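You operate a simulated robot arm through the tools that you are given. There is no shell and no other tool.

The job below is to be done with a simulated robot arm. You get a single attempt, and the scene is never put back.

JOB
Press a stud on the blue strap, then draw the slide out.
Fine: one stud; the strap stays on the slide and the guard stays down.

It is judged by the outcome, as a careful person would: the job done as asked, and still so three seconds after it is handed in. It fails if anything else is knocked over, pushed out of place, dropped, spilled or broken.

ROBOT AND FRAMES
A 6-joint arm with a two-finger parallel gripper, fixed in place. Base frame: the origin is on the floor under the middle of its stand, x ahead of it, y to its left, z up; the work surface is at about z = 0.772. Lengths are in m, angles in degrees, forces in N, time in s.
With the tool pointing down near the work surface it reaches from about 0.26 to 0.68 m from the base axis. Its first joint turns from -66.0 to 66.0 degrees. Payload 2.9 kg.
The TCP is the grasp point between the finger pads, 0.03 m short of the fingertips. In the tool frame z runs along the fingers and y along their closing line. The gripper opens to 0.11 m. The fingers are 0.02 m wide and 0.01 m thick; the gripper's body (0.048 by 0.112 m) begins 0.055 m behind the TCP.
Orientation is that of the tool frame in the base frame, as a unit quaternion [x, y, z, w]. With the fingers straight down and closing along the base's y, the tool's x points along the base's -x, its y along +y and its z along -z.

CONTROLS
- The arm moves only by the tool nudge_tool. Its argument "motion" is a list of rows, each an object (a shift or turn left out is 0, a gripper value left out holds the last) with "translation": the shift along the base's x, y, z in units of 20 mm (1.0 is 20 mm), a list of three; "turn": the turn, a rotation vector about the base's x, y, z in units of 8 degrees (1.0 is 8 degrees), a list of three; "jaw": the closure, from 0 (fully open) to 1 (shut). In form: [{"translation": [x, y, z], "turn": [ax, ay, az], "jaw": jaw}, ...]. A call has 1 to 20 rows; each row shifts and turns the commanded pose from where the row before left it. A call with a number of a shift or a turn outside -1 to 1 is refused whole. Each row takes 0.2 s and may step no farther than 0.05 m and 8.6 degrees from the row before; otherwise, or with a gripper value out of range, the whole call is refused. Where a pose cannot be reached the arm comes as near as it can. A force on the tool above 70 N (or 10 N above the force at the start of the call, whichever is more), or a blocked arm, ends the call early, and 0.2 s more pass. Each finger travels about 0.108 m/s and halts on what it meets, pressing with about 34 N; the grip force reading is that of the motor and also rises with nothing between the fingers. The clock runs only during rows and for 0.2 s after the last one: add rows that do not move to give the fingers time. The reply holds the time, the measured pose of the TCP, the force on the tool along the base axes, the opening and the grip force, in the units named above and with some noise, with the torque about the TCP (base axes, N m) and any sound that the robot's microphone picked up.
- Cameras (640 x 400 px; columns grow to the right, rows downward): "scene" is fixed at [0.0944, 0.4569, 1.3828]; the picture's right is [-0.51, -0.86, 0.00], its down [-0.52, 0.30, -0.80] and it looks along [0.69, -0.41, -0.60] (base axes); focal length 227 px, centre (320, 200). "wrist" rides on the gripper at [0.072, 0.017, -0.103] in the tool frame; the picture's right is [-0.23, 0.97, 0.00], its down [-0.76, -0.18, -0.62] and it looks along [-0.61, -0.14, 0.78] (tool axes); focal length 222 px, centre (320, 200). There is no depth. A picture from a camera that has moved, and an enlarged one, comes with that camera's place and axes in the base frame and with its lens.
- camera(camera): a new picture of that camera. No time passes.
- close_up(camera, box): a new picture of the part [left, top, right, bottom] of that camera's present view, enlarged. No time passes.
- job_done(): hands the job in; it is judged then, once.

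Nothing tells you positions but the pictures and the camera data. Unless the task says otherwise, let go and move clear before handing in.

The tools are called as name(argument=value, ...) on one line, values as JSON. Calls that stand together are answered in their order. nudge_tool: Moves the arm, as the interface text tells. Its arguments: {"type":"object","properties":{"motion":{"type":"array"}},"required":["motion"]} The other tools are called the same way: camera (camera) takes a picture; close_up (camera, box) takes an enlarged picture of a part of a camera's view; job_done () hands the job in.

At the start:

```text
clock: 0.0
eef_pos: [0.3871, 0.0304, 1.2476]
tcp_rot: [0.0, 1.0, 0.0, 0.0]
force: [0.4, 0.4, 0.5]
moment: [-0.02, 0.0, 0.02]
grip_width: 0.1102
gripper_force: 0.1
```

scene: 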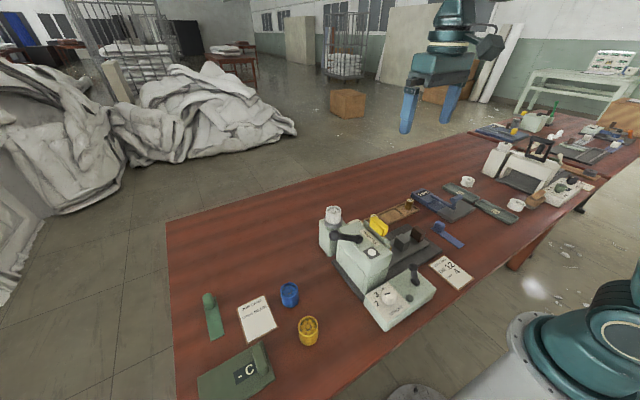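
wrist: 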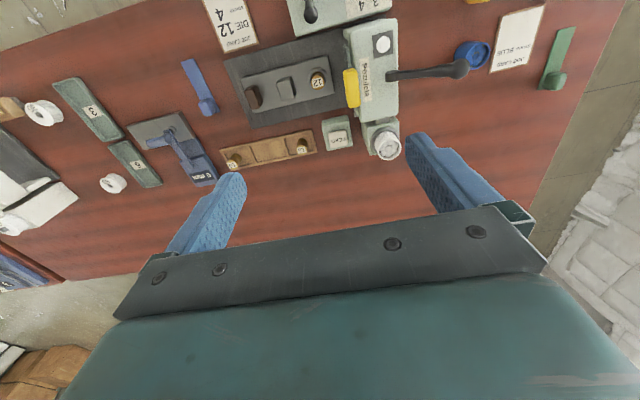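

I see a table with a press-like machine ("snap press"), die bars, straps, cups and cards. I'll take close-ups to identify each part before moving.

close_up(camera="scene", box=[300, 180, 480, 340])

close_up(camera="wrist", box=[200, 0, 420, 180])

close_up(camera="wrist", box=[0, 50, 250, 220])

close_up(camera="scene", box=[180, 260, 360, 400])

close_up(camera="scene", box=[400, 100, 640, 260])

close_up(camera="wrist", box=[380, 0, 620, 150])

```text
2.50 times, centred on (390, 260) of scene
camera zoom: at [0.0944, 0.4569, 1.3828], right [-0.51, -0.86, 0.0], down [-0.52, 0.3, -0.8], along [0.69, -0.41, -0.6], focal length 568 px, centre (145, 50)
```

zoom: 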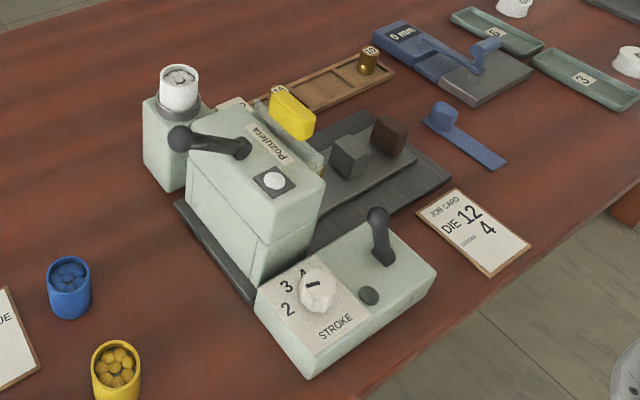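

```text
2.22 times, centred on (310, 90) of wrist
camera zoom: at [0.3147, 0.0472, 1.3517], right [0.23, 0.97, 0.0], down [0.76, -0.18, 0.62], along [0.61, -0.14, -0.78], focal length 494 px, centre (342, 444)
```

zoom: 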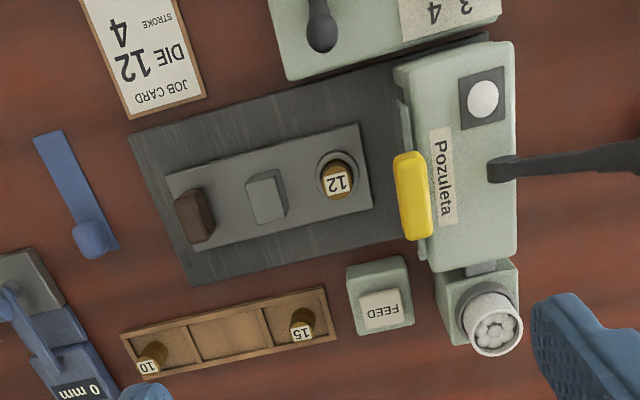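

```text
2.35 times, centred on (125, 135) of wrist
camera zoom: at [0.3147, 0.0472, 1.3517], right [0.23, 0.97, 0.0], down [0.76, -0.18, 0.62], along [0.61, -0.14, -0.78], focal length 523 px, centre (779, 353)
```

zoom: 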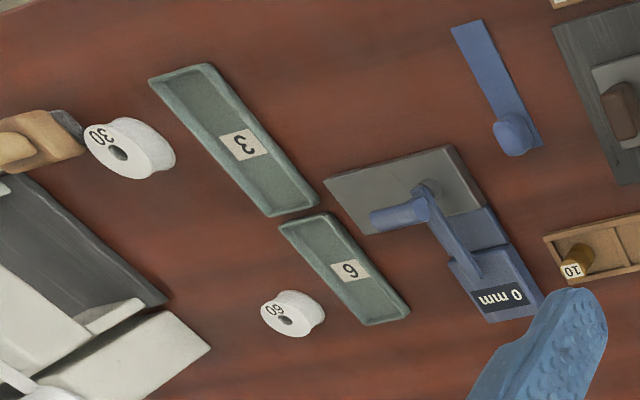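

```text
2.86 times, centred on (270, 330) of scene
camera zoom: at [0.0944, 0.4569, 1.3828], right [-0.51, -0.86, 0.0], down [-0.52, 0.3, -0.8], along [0.69, -0.41, -0.6], focal length 649 px, centre (463, -171)
```

zoom: 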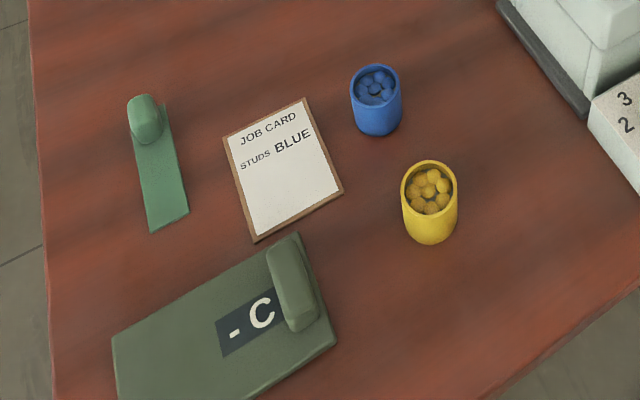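

```text
2.50 times, centred on (520, 180) of scene
camera zoom: at [0.0944, 0.4569, 1.3828], right [-0.51, -0.86, 0.0], down [-0.52, 0.3, -0.8], along [0.69, -0.41, -0.6], focal length 568 px, centre (-180, 250)
```

zoom: 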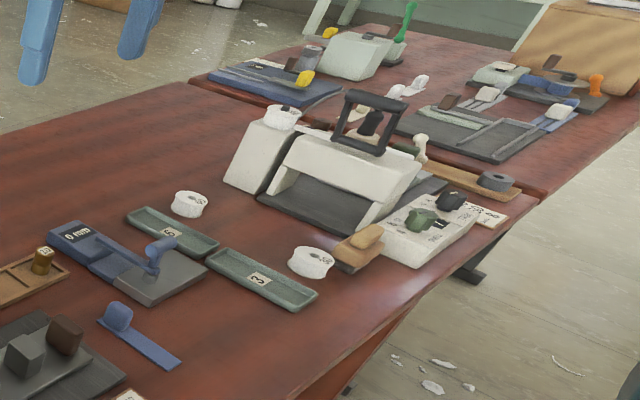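

```text
2.67 times, centred on (500, 75) of wrist
camera zoom: at [0.3147, 0.0472, 1.3517], right [0.23, 0.97, 0.0], down [0.76, -0.18, 0.62], along [0.61, -0.14, -0.78], focal length 592 px, centre (-160, 533)
```

zoom: 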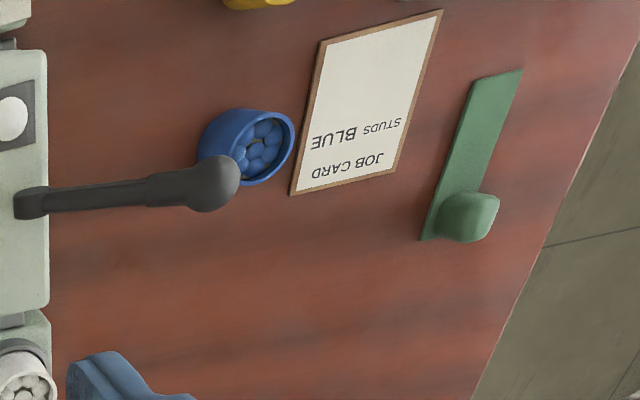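

The press has a head with a lever and a yellow guard tab. There is also a slide carrying die 12, a FEED block, a stud cup in a holder and a control box with a STROKE dial. The job cards call for die 12, stroke 4 and blue studs. I'll look closer at the individual parts.

close_up(camera="scene", box=[355, 255, 445, 335])

close_up(camera="scene", box=[310, 190, 400, 270])

close_up(camera="scene", box=[370, 190, 480, 270])

close_up(camera="wrist", box=[320, 0, 420, 70])

close_up(camera="wrist", box=[300, 50, 420, 170])

close_up(camera="wrist", box=[170, 0, 320, 120])

```text
5.00 times, centred on (400, 295) of scene
camera zoom: at [0.0944, 0.4569, 1.3828], right [-0.51, -0.86, 0.0], down [-0.52, 0.3, -0.8], along [0.69, -0.41, -0.6], focal length 1135 px, centre (-80, -275)
```

zoom: 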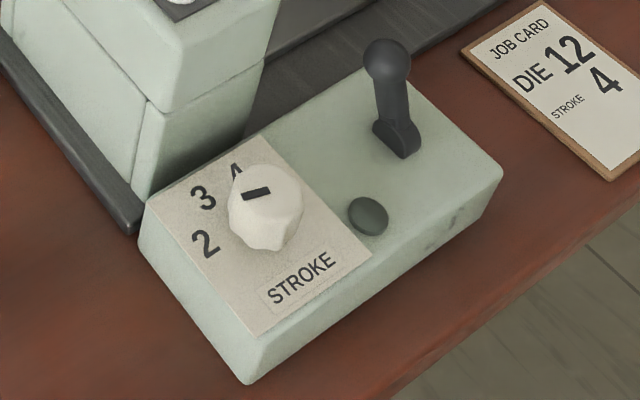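

```text
5.00 times, centred on (355, 230) of scene
camera zoom: at [0.0944, 0.4569, 1.3828], right [-0.51, -0.86, 0.0], down [-0.52, 0.3, -0.8], along [0.69, -0.41, -0.6], focal length 1135 px, centre (145, 50)
```

zoom: 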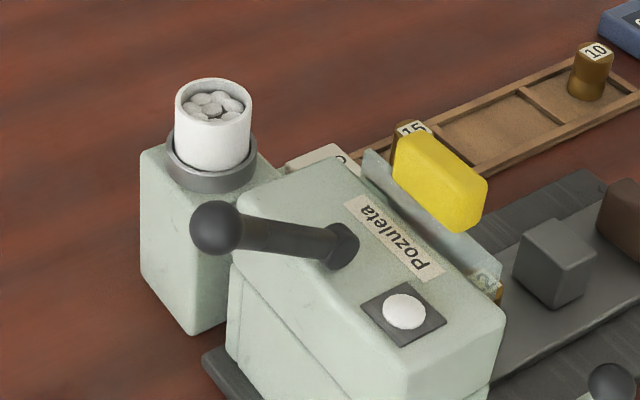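

```text
5.00 times, centred on (425, 230) of scene
camera zoom: at [0.0944, 0.4569, 1.3828], right [-0.51, -0.86, 0.0], down [-0.52, 0.3, -0.8], along [0.69, -0.41, -0.6], focal length 1135 px, centre (-205, 50)
```

zoom: 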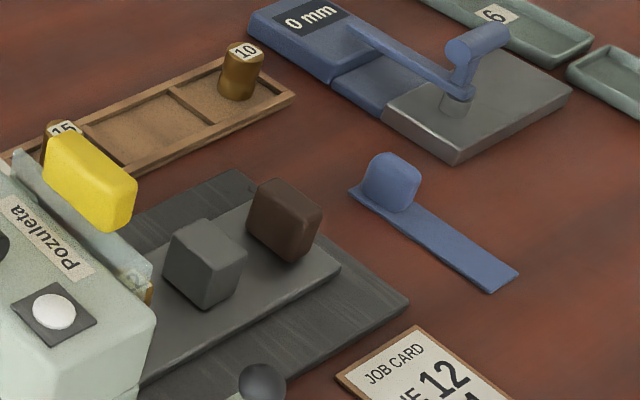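

```text
5.71 times, centred on (370, 35) of wrist
camera zoom: at [0.3147, 0.0472, 1.3517], right [0.23, 0.97, 0.0], down [0.76, -0.18, 0.62], along [0.61, -0.14, -0.78], focal length 1269 px, centre (34, 1143)
```

zoom: 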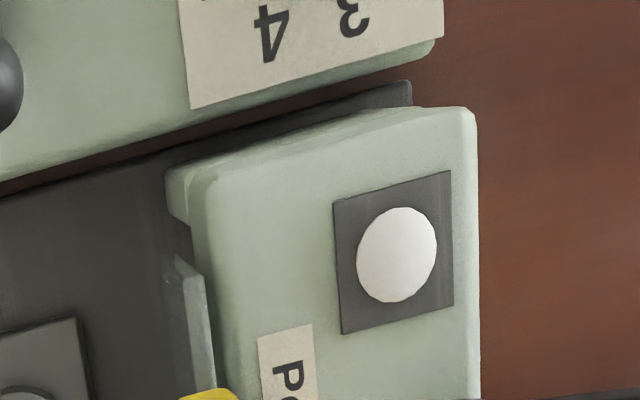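

```text
3.33 times, centred on (360, 110) of wrist
camera zoom: at [0.3147, 0.0472, 1.3517], right [0.23, 0.97, 0.0], down [0.76, -0.18, 0.62], along [0.61, -0.14, -0.78], focal length 740 px, centre (187, 500)
```

zoom: 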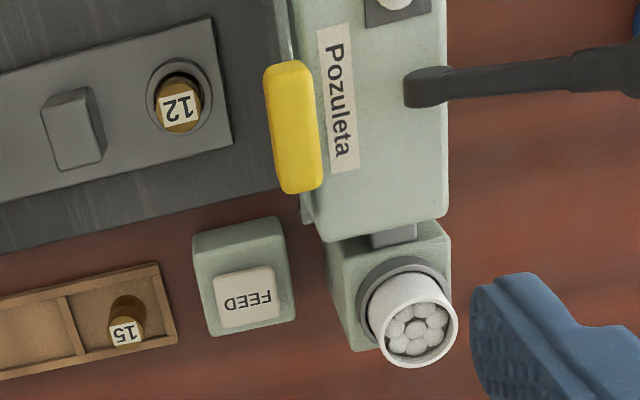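

```text
3.33 times, centred on (245, 60) of wrist
camera zoom: at [0.3147, 0.0472, 1.3517], right [0.23, 0.97, 0.0], down [0.76, -0.18, 0.62], along [0.61, -0.14, -0.78], focal length 740 px, centre (570, 667)
```

zoom: 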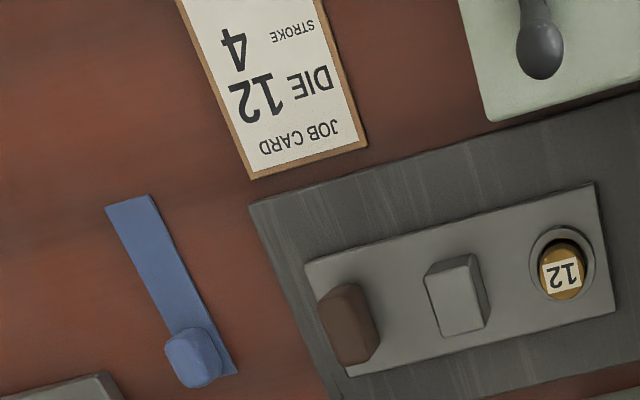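

The slide runs along y at x≈0.41 and is currently out, with the die at y≈0.02. The head is at y≈0.08–0.18 and its lever ball is near (0.41, 0.23, 0.99). I'll tilt the tool to look straight down with the wrist camera.

nudge_tool(motion=[{"turn": [0, 1, 0], "translation": [-0.5, 0, -0.5]}, {"turn": [0, 1, 0], "translation": [-0.5, 0, -0.5]}, {"turn": [0, 1, 0], "translation": [-0.5, 0, -0.5]}, {"translation": [-0.5, 0, -0.5]}, {}])

camera(camera="wrist")

```text
clock: 1.2
eef_pos: [0.3464, 0.0303, 1.2074]
tcp_rot: [0.0, 0.978, 0.0, -0.208]
force: [-0.4, 0.6, -0.4]
moment: [0.0, -0.01, 0.02]
grip_width: 0.11
gripper_force: 0.0
```

```text
taken
camera wrist: at [0.3234, 0.0467, 1.3326], right [0.21, 0.97, -0.09], down [0.95, -0.18, 0.26], along [0.24, -0.14, -0.96], focal length 222 px, centre (320, 200)
```

wrist: 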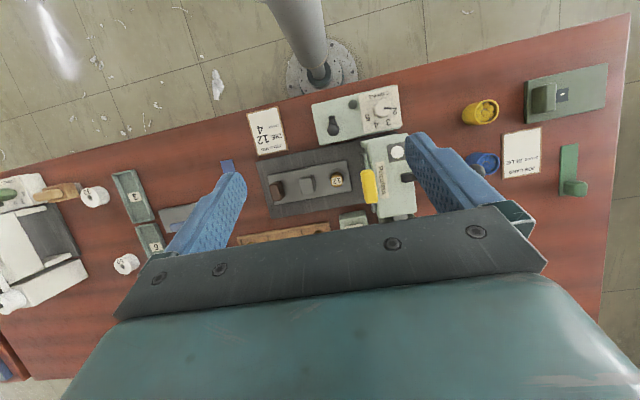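

close_up(camera="wrist", box=[240, 70, 430, 190])

close_up(camera="wrist", box=[300, 75, 420, 150])

close_up(camera="wrist", box=[340, 130, 440, 230])

close_up(camera="wrist", box=[440, 60, 620, 200])

```text
3.33 times, centred on (335, 130) of wrist
camera zoom: at [0.3234, 0.0467, 1.3326], right [0.21, 0.97, -0.09], down [0.95, -0.18, 0.26], along [0.24, -0.14, -0.96], focal length 740 px, centre (270, 433)
```

zoom: 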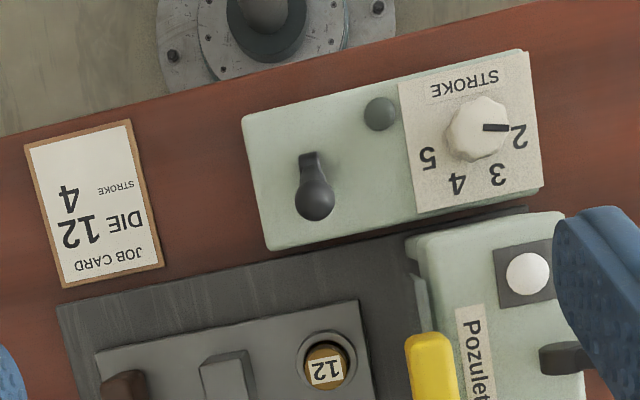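

```text
5.33 times, centred on (360, 112) of wrist
camera zoom: at [0.3234, 0.0467, 1.3326], right [0.21, 0.97, -0.09], down [0.95, -0.18, 0.26], along [0.24, -0.14, -0.96], focal length 1185 px, centre (107, 667)
```

zoom: 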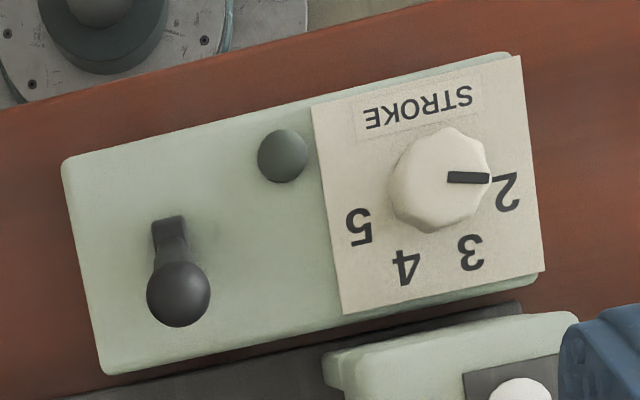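

```text
4.00 times, centred on (390, 180) of wrist
camera zoom: at [0.3234, 0.0467, 1.3326], right [0.21, 0.97, -0.09], down [0.95, -0.18, 0.26], along [0.24, -0.14, -0.96], focal length 888 px, centre (40, 280)
```

zoom: 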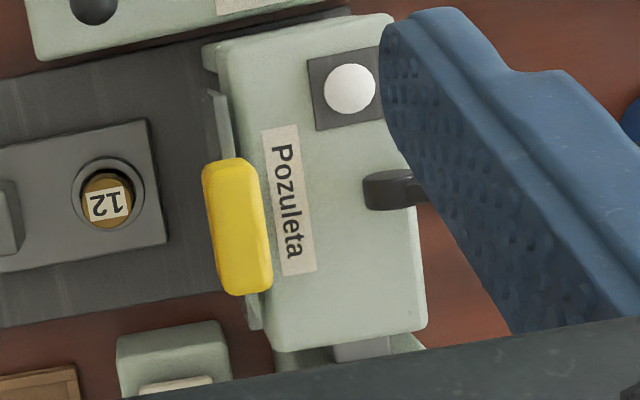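

```text
2.86 times, centred on (530, 130) of wrist
camera zoom: at [0.3234, 0.0467, 1.3326], right [0.21, 0.97, -0.09], down [0.95, -0.18, 0.26], along [0.24, -0.14, -0.96], focal length 635 px, centre (-280, 400)
```

zoom: 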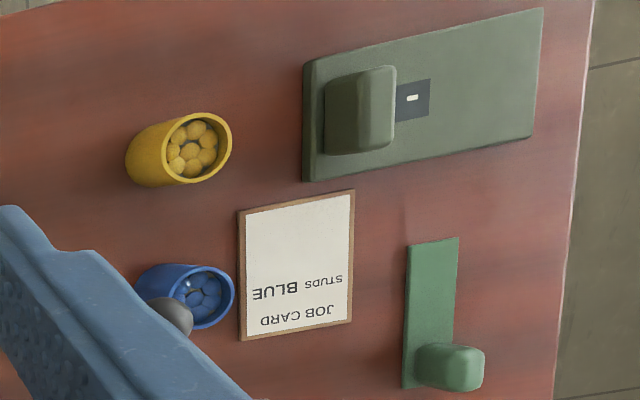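

The dial sits at 2 and must go to 4, and the control box also has a toggle lever and a dark lamp. Next I want a look at the head's -y face, with its throat and guard, so I'll swing the camera round to look along +y.

nudge_tool(motion=[{"turn": [0, 0, 1], "translation": [0, -1, 0]}, {"turn": [0, 0, 1], "translation": [0, -1, 0]}, {"turn": [0, 0, 1], "translation": [0, -1, 0]}, {"turn": [0, 0, 1], "translation": [0, -1, 0]}, {"turn": [0, 0, 1], "translation": [0, -1, 0]}, {"turn": [0, 0, 1], "translation": [0, -1, 0]}, {"turn": [0, 0, 1], "translation": [0, -1, 0]}, {"turn": [0, 0, 1], "translation": [0, -1, 0]}, {"turn": [0, 0, 1], "translation": [0, -1, 0]}, {"turn": [0, 0, 1], "translation": [0, -1, 0]}, {"turn": [0, 0, 1], "translation": [0, -1, 0]}, {"turn": [1, 0, 0], "translation": [0.5, -1, -0.5]}, {"turn": [1, 0, 0], "translation": [0.5, -1, -0.5]}, {"turn": [1, 0, 0], "translation": [0.5, -1, -0.5]}, {"turn": [1, 0, 0], "translation": [0.5, 0, -0.5]}, {}])

camera(camera="wrist")

```text
clock: 4.6
eef_pos: [0.4258, -0.2303, 1.2531]
tcp_rot: [-0.696, 0.715, 0.055, 0.044]
force: [0.0, 0.8, 1.4]
moment: [0.02, -0.02, 0.0]
grip_width: 0.1101
gripper_force: 0.1
out of reach, approached as far as the arm can: row 7, 8, 9, 10, 11, 14
```

```text
taken
camera wrist: at [0.4096, -0.3171, 1.3465], right [-0.97, 0.25, 0.05], down [0.21, 0.66, 0.72], along [0.15, 0.71, -0.69], focal length 222 px, centre (320, 200)
```

wrist: 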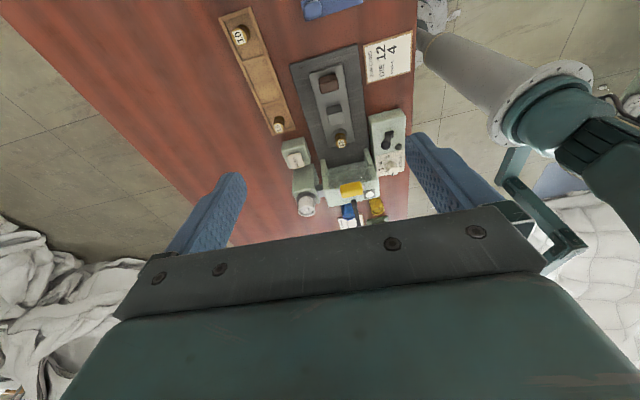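

close_up(camera="wrist", box=[270, 100, 420, 240])

nudge_tool(motion=[{"translation": [0, -0.5, -1]}, {"translation": [0, -0.5, -1]}, {"translation": [0, -0.5, -1]}, {"translation": [0, -0.5, -1]}, {"turn": [1, 0, 0], "translation": [0, 0, -1]}, {"turn": [1, 0, 0], "translation": [0, 0, -0.5]}, {"turn": [1, 0, 0], "translation": [0, 0, 0]}, {}])

camera(camera="wrist")

```text
2.86 times, centred on (345, 170) of wrist
camera zoom: at [0.4096, -0.3171, 1.3465], right [-0.97, 0.25, 0.05], down [0.21, 0.66, 0.72], along [0.15, 0.71, -0.69], focal length 635 px, centre (249, 286)
```

zoom: 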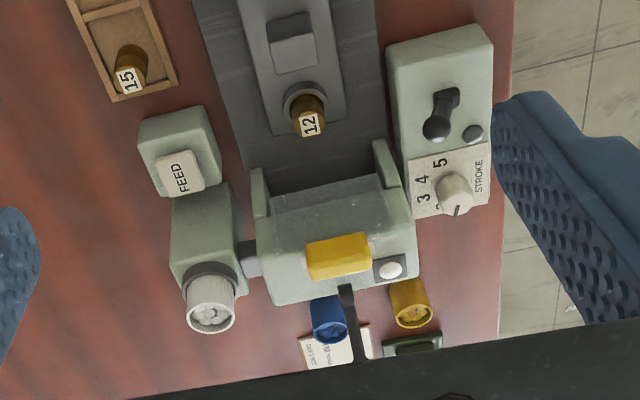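

```text
clock: 6.4
eef_pos: [0.4384, -0.2781, 1.1563]
tcp_rot: [-0.682, 0.701, 0.156, 0.139]
force: [-0.5, -0.3, -0.7]
moment: [0.01, -0.02, 0.01]
grip_width: 0.1099
gripper_force: 0.1
out of reach, approached as far as the arm can: row 5, 6, 7
```

```text
taken
camera wrist: at [0.421, -0.3864, 1.2226], right [-0.97, 0.23, 0.12], down [0.21, 0.44, 0.87], along [0.15, 0.87, -0.47], focal length 222 px, centre (320, 200)
```

wrist: 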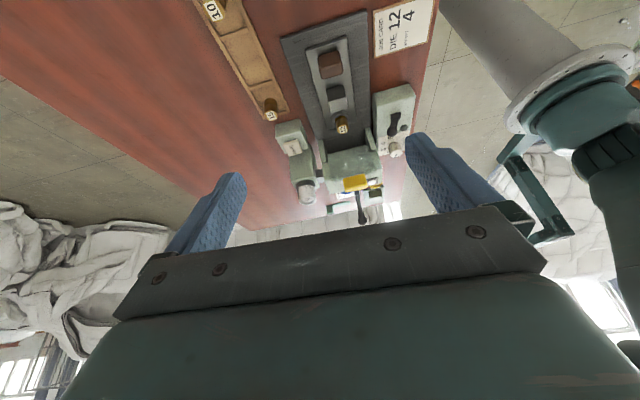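

close_up(camera="wrist", box=[280, 110, 420, 230])

close_up(camera="wrist", box=[305, 130, 395, 210])

```text
3.33 times, centred on (350, 170) of wrist
camera zoom: at [0.421, -0.3864, 1.2226], right [-0.97, 0.23, 0.12], down [0.21, 0.44, 0.87], along [0.15, 0.87, -0.47], focal length 740 px, centre (220, 300)
```

zoom: 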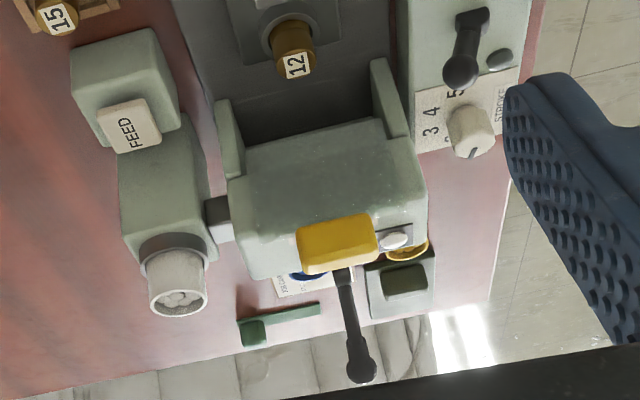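

```text
5.00 times, centred on (350, 170) of wrist
camera zoom: at [0.421, -0.3864, 1.2226], right [-0.97, 0.23, 0.12], down [0.21, 0.44, 0.87], along [0.15, 0.87, -0.47], focal length 1111 px, centre (170, 350)
```

zoom: 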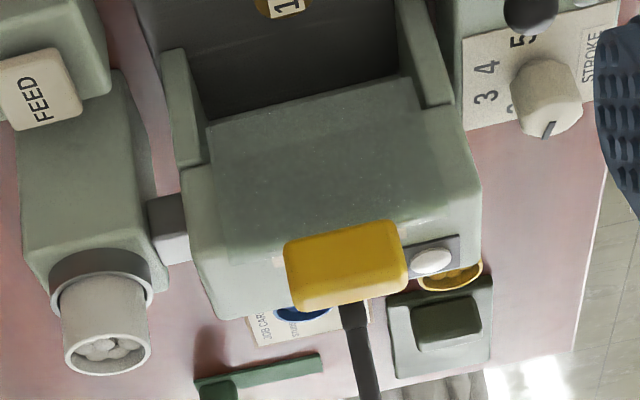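

The guard, a clear plate with a yellow grip, looks raised over the front of the head, with a throat below it between two side rails. I'll lower the camera to see into the throat.

nudge_tool(motion=[{"translation": [0, -0.5, -1]}, {"translation": [0, -0.5, -1]}, {"translation": [0, -0.5, -1]}, {"translation": [0, -0.5, -1]}, {"translation": [0, 0, -1]}, {"translation": [0, 0, -1]}, {"translation": [0, 0, -1]}, {"translation": [0, 0, -1]}, {"translation": [0, 0, -1]}, {"translation": [0, 0, -1]}, {}])

camera(camera="wrist")

close_up(camera="wrist", box=[260, 80, 420, 220])

```text
clock: 8.8
eef_pos: [0.4841, -0.356, 0.9831]
tcp_rot: [-0.682, 0.701, 0.156, 0.138]
force: [-0.1, -0.1, -0.6]
moment: [0.0, -0.03, 0.01]
grip_width: 0.1099
gripper_force: 0.0
out of reach, approached as far as the arm can: row 1, 2, 3, 4, 5, 6, 7, 8, 9, 10
```

```text
taken
camera wrist: at [0.4682, -0.4644, 1.0491], right [-0.97, 0.23, 0.12], down [0.21, 0.44, 0.87], along [0.15, 0.87, -0.47], focal length 222 px, centre (320, 200)
```

wrist: 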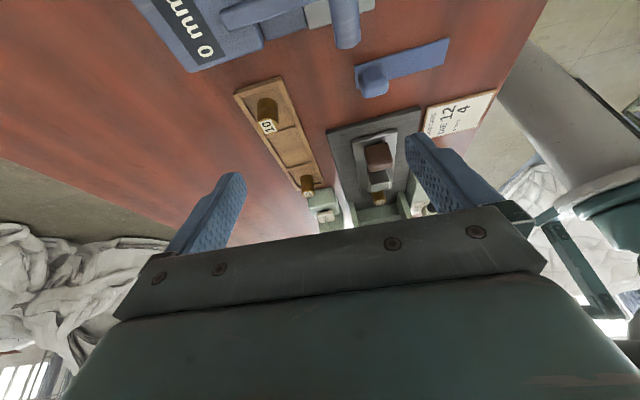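

```text
2.86 times, centred on (340, 150) of wrist
camera zoom: at [0.4682, -0.4644, 1.0491], right [-0.97, 0.23, 0.12], down [0.21, 0.44, 0.87], along [0.15, 0.87, -0.47], focal length 635 px, centre (263, 343)
```

zoom: 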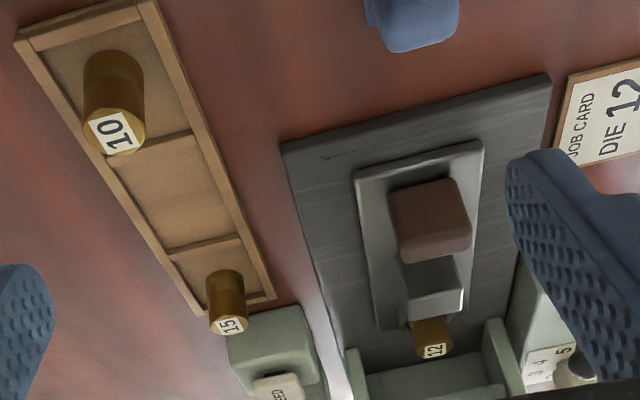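

nudge_tool(motion=[{"translation": [0, 0, 1]}, {"translation": [0, 0, 1]}, {"translation": [0, 0, 1]}, {"translation": [0, 0, 1]}, {}])

close_up(camera="wrist", box=[290, 110, 420, 225])

camera(camera="scene")

```text
clock: 10.0
eef_pos: [0.469, -0.3427, 1.057]
tcp_rot: [-0.681, 0.703, 0.154, 0.137]
force: [0.1, -0.6, 0.4]
moment: [-0.03, 0.02, 0.0]
grip_width: 0.1101
gripper_force: 0.0
out of reach, approached as far as the arm can: row 1, 2, 3, 4
```

```text
3.48 times, centred on (355, 168) of wrist
camera zoom: at [0.4513, -0.4506, 1.123], right [-0.97, 0.23, 0.12], down [0.21, 0.44, 0.87], along [0.15, 0.87, -0.47], focal length 773 px, centre (198, 313)
```

zoom: 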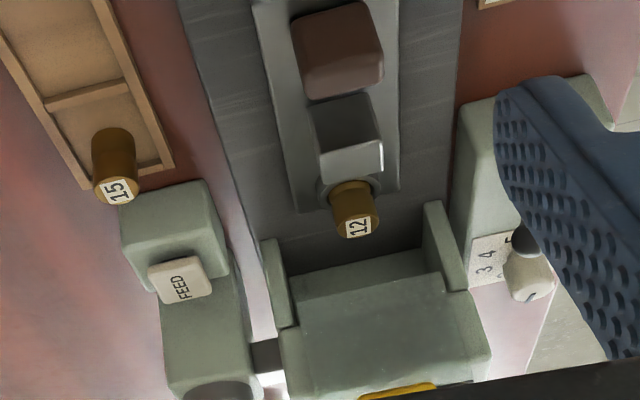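

```text
taken
```

scene: 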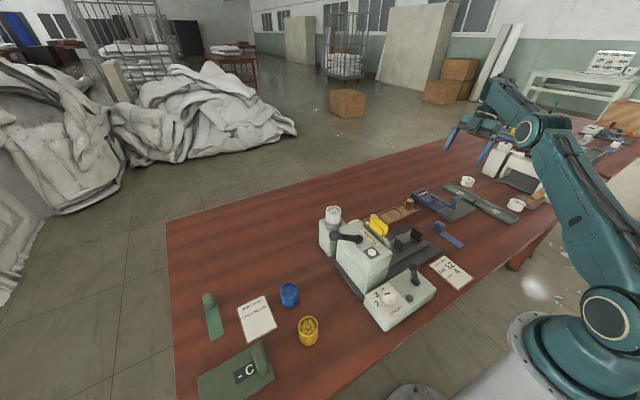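

I can see the throat opening now, and I want to know whether the back (+y face) of the head is open. I'll zoom in from the scene camera.

close_up(camera="scene", box=[325, 225, 405, 305])

close_up(camera="scene", box=[380, 205, 450, 260])

close_up(camera="scene", box=[310, 195, 370, 245])

close_up(camera="scene", box=[425, 210, 475, 260])

```text
5.00 times, centred on (365, 265) of scene
camera zoom: at [0.0944, 0.4569, 1.3828], right [-0.51, -0.86, 0.0], down [-0.52, 0.3, -0.8], along [0.69, -0.41, -0.6], focal length 1135 px, centre (95, -125)
```

zoom: 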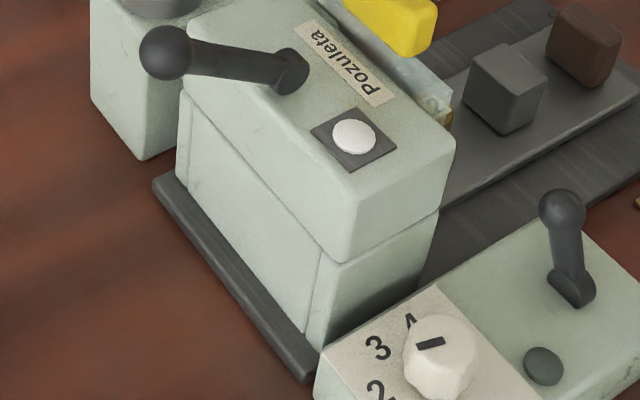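

```text
7.27 times, centred on (415, 232) of scene
camera zoom: at [0.0944, 0.4569, 1.3828], right [-0.51, -0.86, 0.0], down [-0.52, 0.3, -0.8], along [0.69, -0.41, -0.6], focal length 1651 px, centre (-371, -36)
```

zoom: 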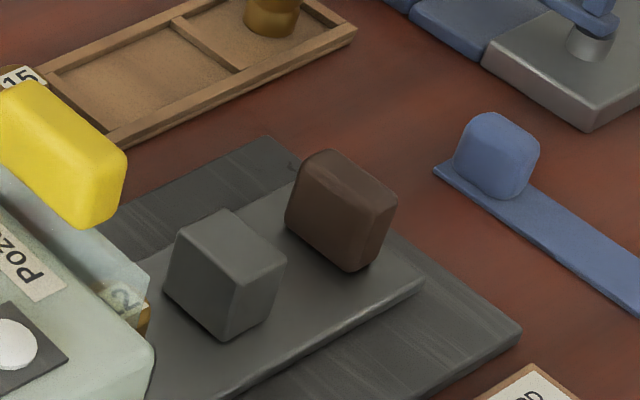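

```text
8.00 times, centred on (340, 220) of scene
camera zoom: at [0.0944, 0.4569, 1.3828], right [-0.51, -0.86, 0.0], down [-0.52, 0.3, -0.8], along [0.69, -0.41, -0.6], focal length 1816 px, centre (160, 40)
```

zoom: 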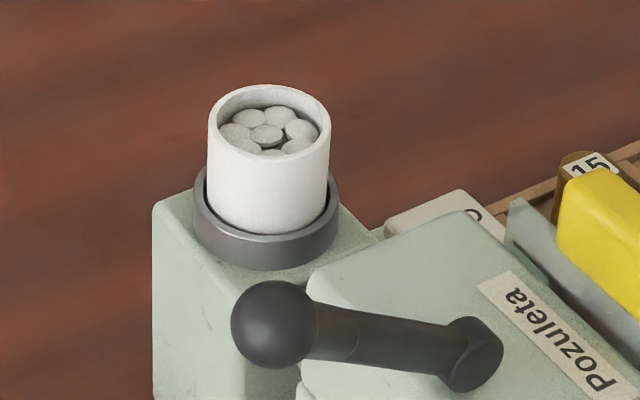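

```text
8.00 times, centred on (450, 235) of scene
camera zoom: at [0.0944, 0.4569, 1.3828], right [-0.51, -0.86, 0.0], down [-0.52, 0.3, -0.8], along [0.69, -0.41, -0.6], focal length 1816 px, centre (-720, -80)
```

zoom: 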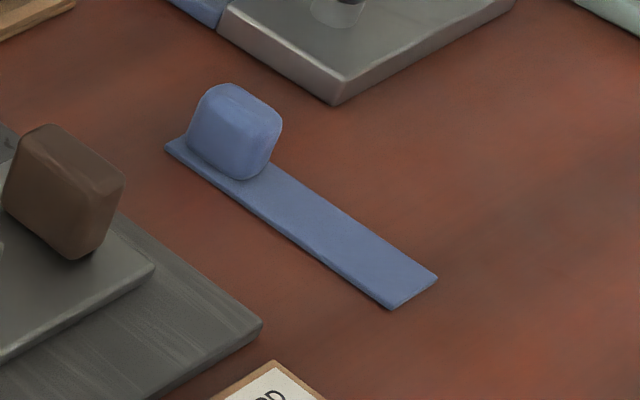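

The back of the lower body is closed, so the strap must fit within the slide. I'll bring the tool back to straight down and look at the slide and the grey block from close above.

nudge_tool(motion=[{"turn": [-1, 0, 0], "translation": [-0.3, 0.5, 0.5]}, {"turn": [-1, 0, 0], "translation": [-0.3, 0.5, 0.5]}, {"turn": [-1, 0, 0], "translation": [-0.3, 0.5, 0.5]}, {"turn": [0, 0, -1], "translation": [-0.5, 1, 0]}, {"turn": [0, 0, -1], "translation": [-0.5, 1, 0]}, {"turn": [0, 0, -1], "translation": [-0.5, 1, 0]}, {"turn": [0, 0, -1], "translation": [-0.5, 1, 0]}, {"turn": [0, 0, -1], "translation": [-0.5, 1, 0]}, {"turn": [0, 0, -1], "translation": [-0.5, 1, 0]}, {"turn": [0, 0, -1], "translation": [-0.5, 1, 0]}, {"turn": [0, 0, -1], "translation": [-0.5, 1, 0]}, {"turn": [0, 0, -1], "translation": [-0.5, 1, 0]}, {"turn": [0, 0, -1], "translation": [-0.5, 1, 0]}, {"turn": [0, 0, -1], "translation": [-0.5, 1, 0]}, {}])

camera(camera="wrist")

```text
clock: 13.2
eef_pos: [0.4071, -0.2085, 1.1982]
tcp_rot: [0.0, 1.0, 0.009, -0.002]
force: [-0.3, 0.2, 0.5]
moment: [-0.03, 0.0, 0.0]
grip_width: 0.1097
gripper_force: 0.1
out of reach, approached as far as the arm can: row 1, 2, 3, 4, 5, 6, 7, 8, 9, 10, 11, 12, 13, 14
```

```text
taken
camera wrist: at [0.3346, -0.195, 1.3023], right [0.23, 0.97, 0.02], down [0.76, -0.19, 0.62], along [0.6, -0.13, -0.79], focal length 222 px, centre (320, 200)
```

wrist: 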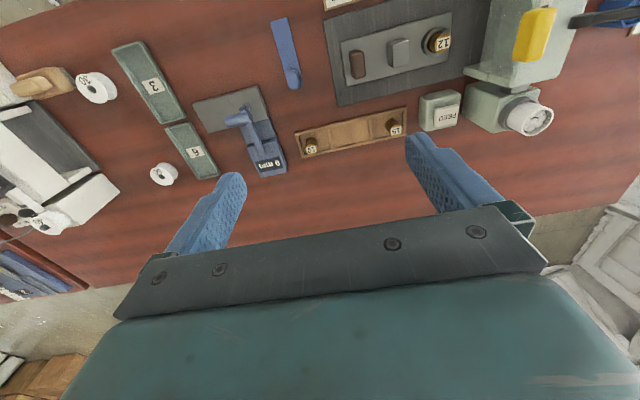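

close_up(camera="wrist", box=[325, 0, 485, 100])

nudge_tool(motion=[{"translation": [-1, 1, -0.5]}, {"translation": [-1, 1, -0.5]}, {"translation": [-1, 1, -0.5]}, {"translation": [-1, 1, -0.5]}, {"translation": [-0.5, 1, -1]}, {"translation": [0, 1, -1]}, {"translation": [0, 1, -1]}, {"translation": [0, 1, -1]}, {"translation": [0, 0.5, -1]}, {}])

camera(camera="wrist")

```text
4.00 times, centred on (405, 50) of wrist
camera zoom: at [0.3346, -0.195, 1.3023], right [0.23, 0.97, 0.02], down [0.76, -0.19, 0.62], along [0.6, -0.13, -0.79], focal length 888 px, centre (-20, 800)
```

zoom: 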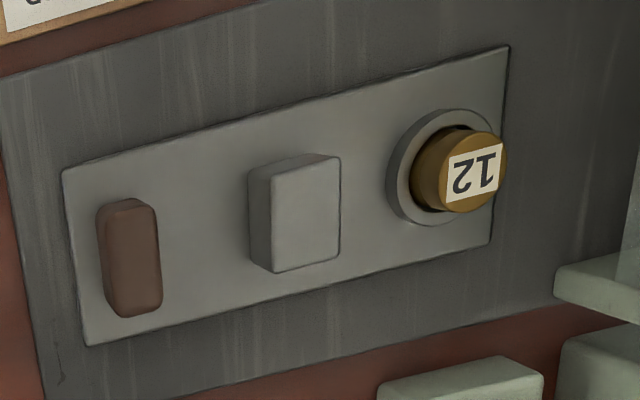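

```text
clock: 15.4
eef_pos: [0.3797, -0.0648, 1.2341]
tcp_rot: [-0.001, 1.0, 0.009, -0.003]
force: [-0.6, 0.2, 0.1]
moment: [0.04, 0.01, 0.0]
grip_width: 0.1099
gripper_force: 0.0
out of reach, approached as far as the arm can: row 1, 2, 3, 4, 5, 6, 7, 8, 9
```

```text
taken
camera wrist: at [0.3091, -0.0505, 1.3388], right [0.23, 0.97, 0.02], down [0.76, -0.19, 0.62], along [0.6, -0.13, -0.79], focal length 222 px, centre (320, 200)
```

wrist: 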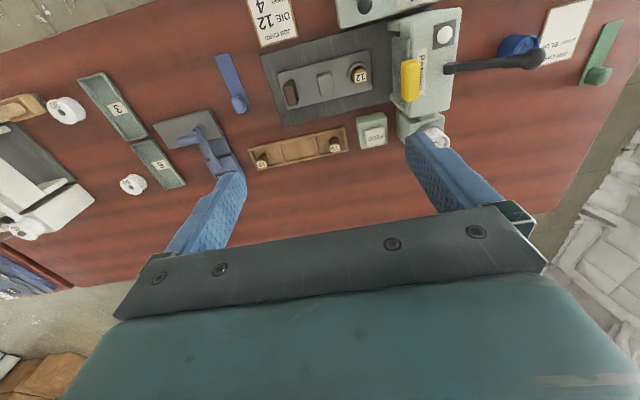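

The arm is not following as expected and reports out of reach on every row. I'll check the arm's posture with the scene camera.

camera(camera="scene")

nudge_tool(motion=[{}, {}])

```text
taken
```

scene: 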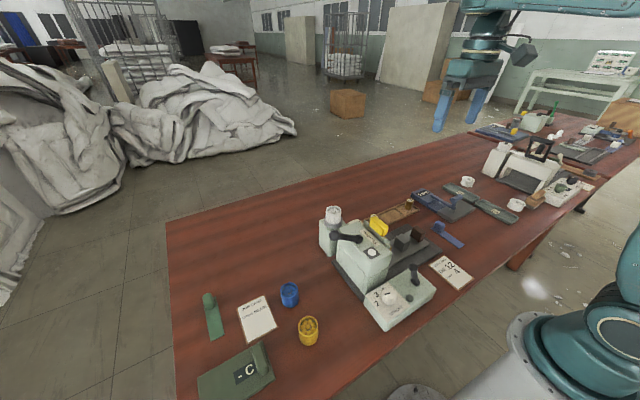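

```text
clock: 16.0
eef_pos: [0.3802, -0.0655, 1.2343]
tcp_rot: [-0.001, 1.0, 0.009, -0.002]
force: [-0.5, 0.7, 0.2]
moment: [0.03, -0.02, -0.02]
grip_width: 0.11
gripper_force: 0.0
```

nudge_tool(motion=[{"translation": [0, 0, -1]}, {"translation": [0, 0, -1]}, {}])

nudge_tool(motion=[{"translation": [0, 1, 0]}, {"translation": [0, 1, 0]}, {}])

```text
clock: 16.8
eef_pos: [0.3949, -0.0675, 1.2293]
tcp_rot: [0.0, 1.0, 0.008, -0.002]
force: [-0.1, -0.4, -0.9]
moment: [0.03, 0.0, 0.01]
grip_width: 0.1099
gripper_force: 0.0
out of reach, approached as far as the arm can: row 1, 2
```

```text
clock: 17.6
eef_pos: [0.3953, -0.0264, 1.2305]
tcp_rot: [-0.001, 1.0, 0.009, -0.002]
force: [1.0, -0.2, 0.2]
moment: [0.02, -0.02, -0.01]
grip_width: 0.11
gripper_force: 0.0
out of reach, approached as far as the arm can: row 2
```

The arm has a minimum reach that shrinks as it goes lower, which explains the clipping, so I'll stay a bit farther out and go down. Next is a close view of the slide.

nudge_tool(motion=[{"translation": [1, -0.3, 0]}, {"translation": [0.5, -0.3, -1]}, {"translation": [0, 0, -1]}, {"translation": [0, 0, -1]}, {"translation": [0, 0, -1]}, {"translation": [0, 0, -1]}, {"translation": [0, 0, -1]}, {"translation": [0, 0, -1]}, {"translation": [0, 0, -1]}, {"translation": [0, 0, -1]}, {"translation": [0, 0, -1]}, {}])

camera(camera="wrist")

close_up(camera="wrist", box=[220, 40, 420, 165])

```text
clock: 20.2
eef_pos: [0.5138, -0.0502, 1.1549]
tcp_rot: [0.0, 1.0, 0.009, -0.002]
force: [-0.4, 0.2, -0.4]
moment: [0.0, 0.01, -0.02]
grip_width: 0.1099
gripper_force: 0.1
out of reach, approached as far as the arm can: row 2, 3, 4, 5, 6, 7, 8, 9, 10, 11
```

```text
taken
camera wrist: at [0.4415, -0.0358, 1.2588], right [0.23, 0.97, 0.02], down [0.76, -0.19, 0.62], along [0.6, -0.13, -0.79], focal length 222 px, centre (320, 200)
```

wrist: 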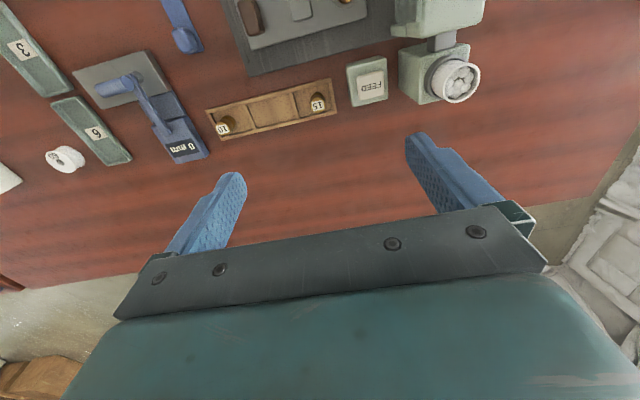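

```text
3.20 times, centred on (320, 102) of wrist
camera zoom: at [0.4415, -0.0358, 1.2588], right [0.23, 0.97, 0.02], down [0.76, -0.19, 0.62], along [0.6, -0.13, -0.79], focal length 711 px, centre (320, 512)
```

zoom: 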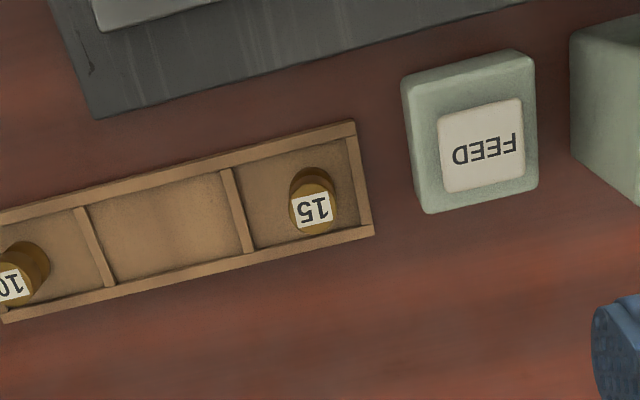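

camera(camera="scene")

```text
taken
```

scene: 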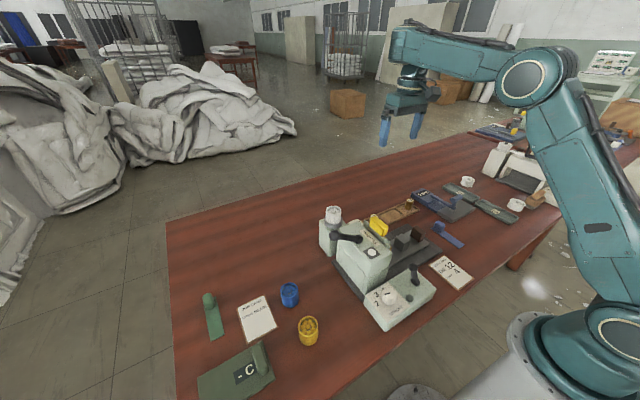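

The forearm is horizontal and the arm won't descend with the tool straight down. I'll test a few small moves to see which directions are free.

nudge_tool(motion=[{"turn": [0, 0, -1]}, {"turn": [0, 0, -1]}, {}])

nudge_tool(motion=[{"translation": [0, 0, -1]}, {}])

nudge_tool(motion=[{"turn": [0, 1, 0]}, {}])

nudge_tool(motion=[{"translation": [0, 0, -1]}, {}])

```text
clock: 21.0
eef_pos: [0.5137, -0.0505, 1.1554]
tcp_rot: [0.139, 0.99, 0.009, -0.001]
force: [0.0, -0.1, -0.2]
moment: [-0.02, 0.02, -0.01]
grip_width: 0.1097
gripper_force: 0.0
```

```text
clock: 21.6
eef_pos: [0.5237, -0.0525, 1.145]
tcp_rot: [0.138, 0.99, 0.008, 0.0]
force: [-0.8, -0.2, -0.7]
moment: [0.0, -0.02, 0.03]
grip_width: 0.1103
gripper_force: 0.0
out of reach, approached as far as the arm can: row 1
```

```text
clock: 22.2
eef_pos: [0.5294, -0.0571, 1.1443]
tcp_rot: [0.139, 0.99, 0.009, -0.027]
force: [0.3, 0.6, -0.2]
moment: [0.0, 0.0, 0.03]
grip_width: 0.1101
gripper_force: 0.1
out of reach, approached as far as the arm can: row 1
```

```text
clock: 22.8
eef_pos: [0.5295, -0.056, 1.1264]
tcp_rot: [0.139, 0.99, 0.008, -0.027]
force: [0.4, -0.7, -0.7]
moment: [-0.02, -0.02, 0.03]
grip_width: 0.1099
gripper_force: 0.1
```

nudge_tool(motion=[{"translation": [0, 0, -1]}, {"translation": [0, 0, -1]}, {"translation": [0, 0, -1]}, {}])

nudge_tool(motion=[{"turn": [0, -1, 0]}, {}])

nudge_tool(motion=[{"translation": [0, 0, -1]}, {"translation": [0, 0, -1]}, {}])

```text
clock: 23.8
eef_pos: [0.5533, -0.0587, 1.0818]
tcp_rot: [0.138, 0.99, 0.008, -0.029]
force: [0.0, 0.5, 0.1]
moment: [0.04, 0.0, -0.03]
grip_width: 0.1099
gripper_force: 0.0
out of reach, approached as far as the arm can: row 1, 2, 3
```

```text
clock: 24.4
eef_pos: [0.5863, -0.0628, 1.1029]
tcp_rot: [0.138, 0.989, 0.018, 0.04]
force: [0.7, -0.3, -0.3]
moment: [-0.02, -0.02, 0.01]
grip_width: 0.11
gripper_force: 0.1
out of reach, approached as far as the arm can: row 1
```

```text
clock: 25.2
eef_pos: [0.6029, -0.065, 1.0724]
tcp_rot: [0.138, 0.989, 0.017, 0.041]
force: [-0.3, 0.1, 0.3]
moment: [0.0, 0.02, 0.0]
grip_width: 0.1101
gripper_force: 0.0
out of reach, approached as far as the arm can: row 1, 2
```

camera(camera="scene")

close_up(camera="scene", box=[330, 0, 640, 200])

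```text
taken
```

scene: 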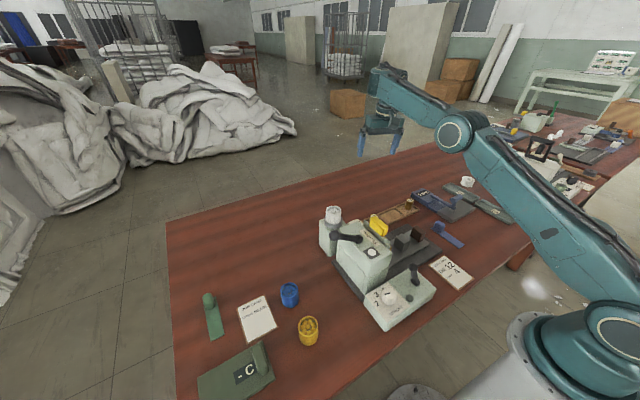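

```text
2.00 times, centred on (485, 100) of scene
camera zoom: at [0.0945, 0.4569, 1.3828], right [-0.51, -0.86, 0.0], down [-0.52, 0.3, -0.8], along [0.69, -0.41, -0.6], focal length 454 px, centre (-10, 400)
```

zoom: 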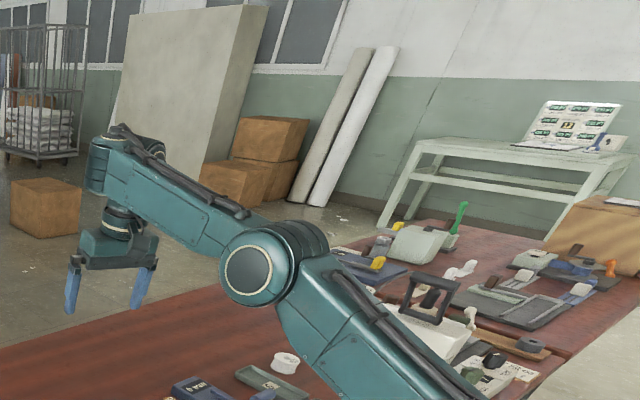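

The arm is nearly stretched out with the forearm close to horizontal. I'll probe inward motion and combined tilts to find how it can fold down.

nudge_tool(motion=[{"translation": [-1, 0, 0]}, {"translation": [-1, 0, 0]}, {}])

nudge_tool(motion=[{"translation": [-1, 0, 1]}, {"translation": [-1, 0, 1]}, {"translation": [-1, 0, 1]}, {"translation": [-1, 0, 1]}, {"translation": [-1, 0, 1]}, {}])

```text
clock: 26.0
eef_pos: [0.5942, -0.068, 1.088]
tcp_rot: [0.138, 0.989, 0.019, 0.041]
force: [0.0, 0.1, -0.1]
moment: [0.0, 0.01, 0.02]
grip_width: 0.1101
gripper_force: 0.0
out of reach, approached as far as the arm can: row 1, 2
```

```text
clock: 27.4
eef_pos: [0.5043, -0.0708, 1.1963]
tcp_rot: [0.138, 0.989, 0.018, 0.042]
force: [-0.2, -0.4, 0.1]
moment: [-0.01, -0.02, 0.0]
grip_width: 0.1099
gripper_force: 0.1
out of reach, approached as far as the arm can: row 1, 2, 3
```

nudge_tool(motion=[{"translation": [-1, 0.5, 1]}, {"translation": [-1, 0.5, 1]}, {"translation": [-1, 0.5, 1]}, {"translation": [-1, 0.5, 1]}, {"translation": [-0.5, 0.5, 0], "turn": [0, 0.6, 1]}, {"turn": [0, 0, 1]}, {}])

camera(camera="scene")

```text
refused: row 5 steps farther than a row can; nothing moved
```

```text
taken
```

scene: 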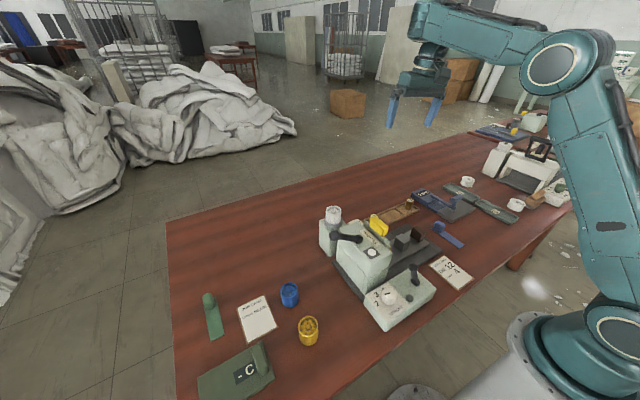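

nudge_tool(motion=[{"translation": [-1, 0.5, 1]}, {"translation": [-1, 0.5, 1]}, {"translation": [-1, 0.5, 1]}, {"translation": [-1, 0.5, 1]}, {"turn": [0, 0.6, 0]}, {"turn": [0, 0, 1]}, {"turn": [0, 0, 1]}, {}])

nudge_tool(motion=[{"translation": [0.5, 0, -1]}, {"translation": [0.5, 0, -1]}, {}])

camera(camera="scene")

```text
clock: 29.2
eef_pos: [0.4243, -0.0308, 1.2775]
tcp_rot: [-0.002, 1.0, 0.012, -0.001]
force: [0.3, 0.7, -0.2]
moment: [-0.01, -0.01, 0.01]
grip_width: 0.1099
gripper_force: 0.0
```

```text
clock: 30.0
eef_pos: [0.4435, -0.0296, 1.2369]
tcp_rot: [-0.001, 1.0, 0.011, -0.001]
force: [-0.2, 0.5, -0.5]
moment: [0.01, -0.01, -0.01]
grip_width: 0.11
gripper_force: 0.0
```

```text
taken
```

scene: 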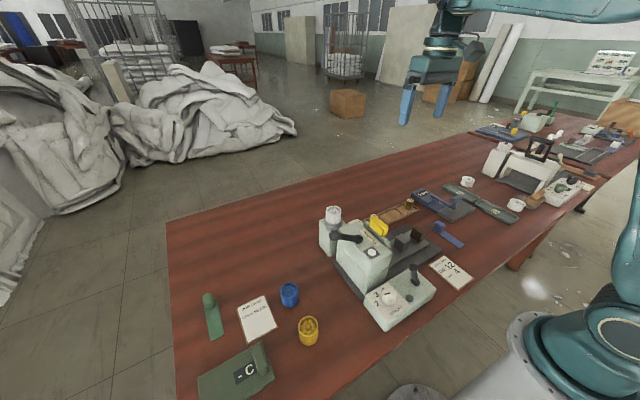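

nudge_tool(motion=[{"translation": [0, 0, -1]}, {"translation": [0, 0, -1]}, {"translation": [0, 0, -1]}, {}])

camera(camera="scene")

```text
clock: 31.0
eef_pos: [0.4577, -0.0315, 1.1987]
tcp_rot: [-0.001, 1.0, 0.012, -0.003]
force: [0.4, 0.8, -0.8]
moment: [0.01, -0.02, 0.02]
grip_width: 0.1102
gripper_force: 0.0
out of reach, approached as far as the arm can: row 2, 3
```

```text
taken
```

scene: 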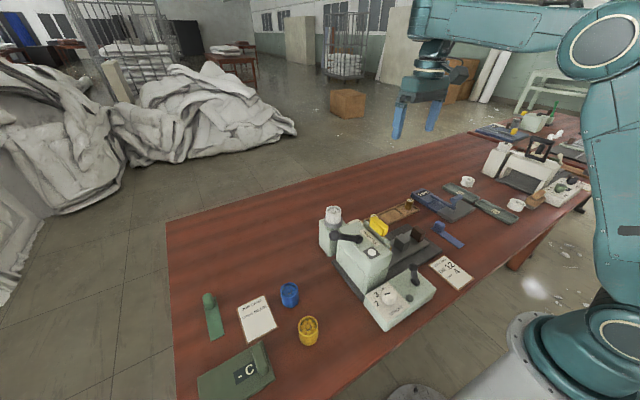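

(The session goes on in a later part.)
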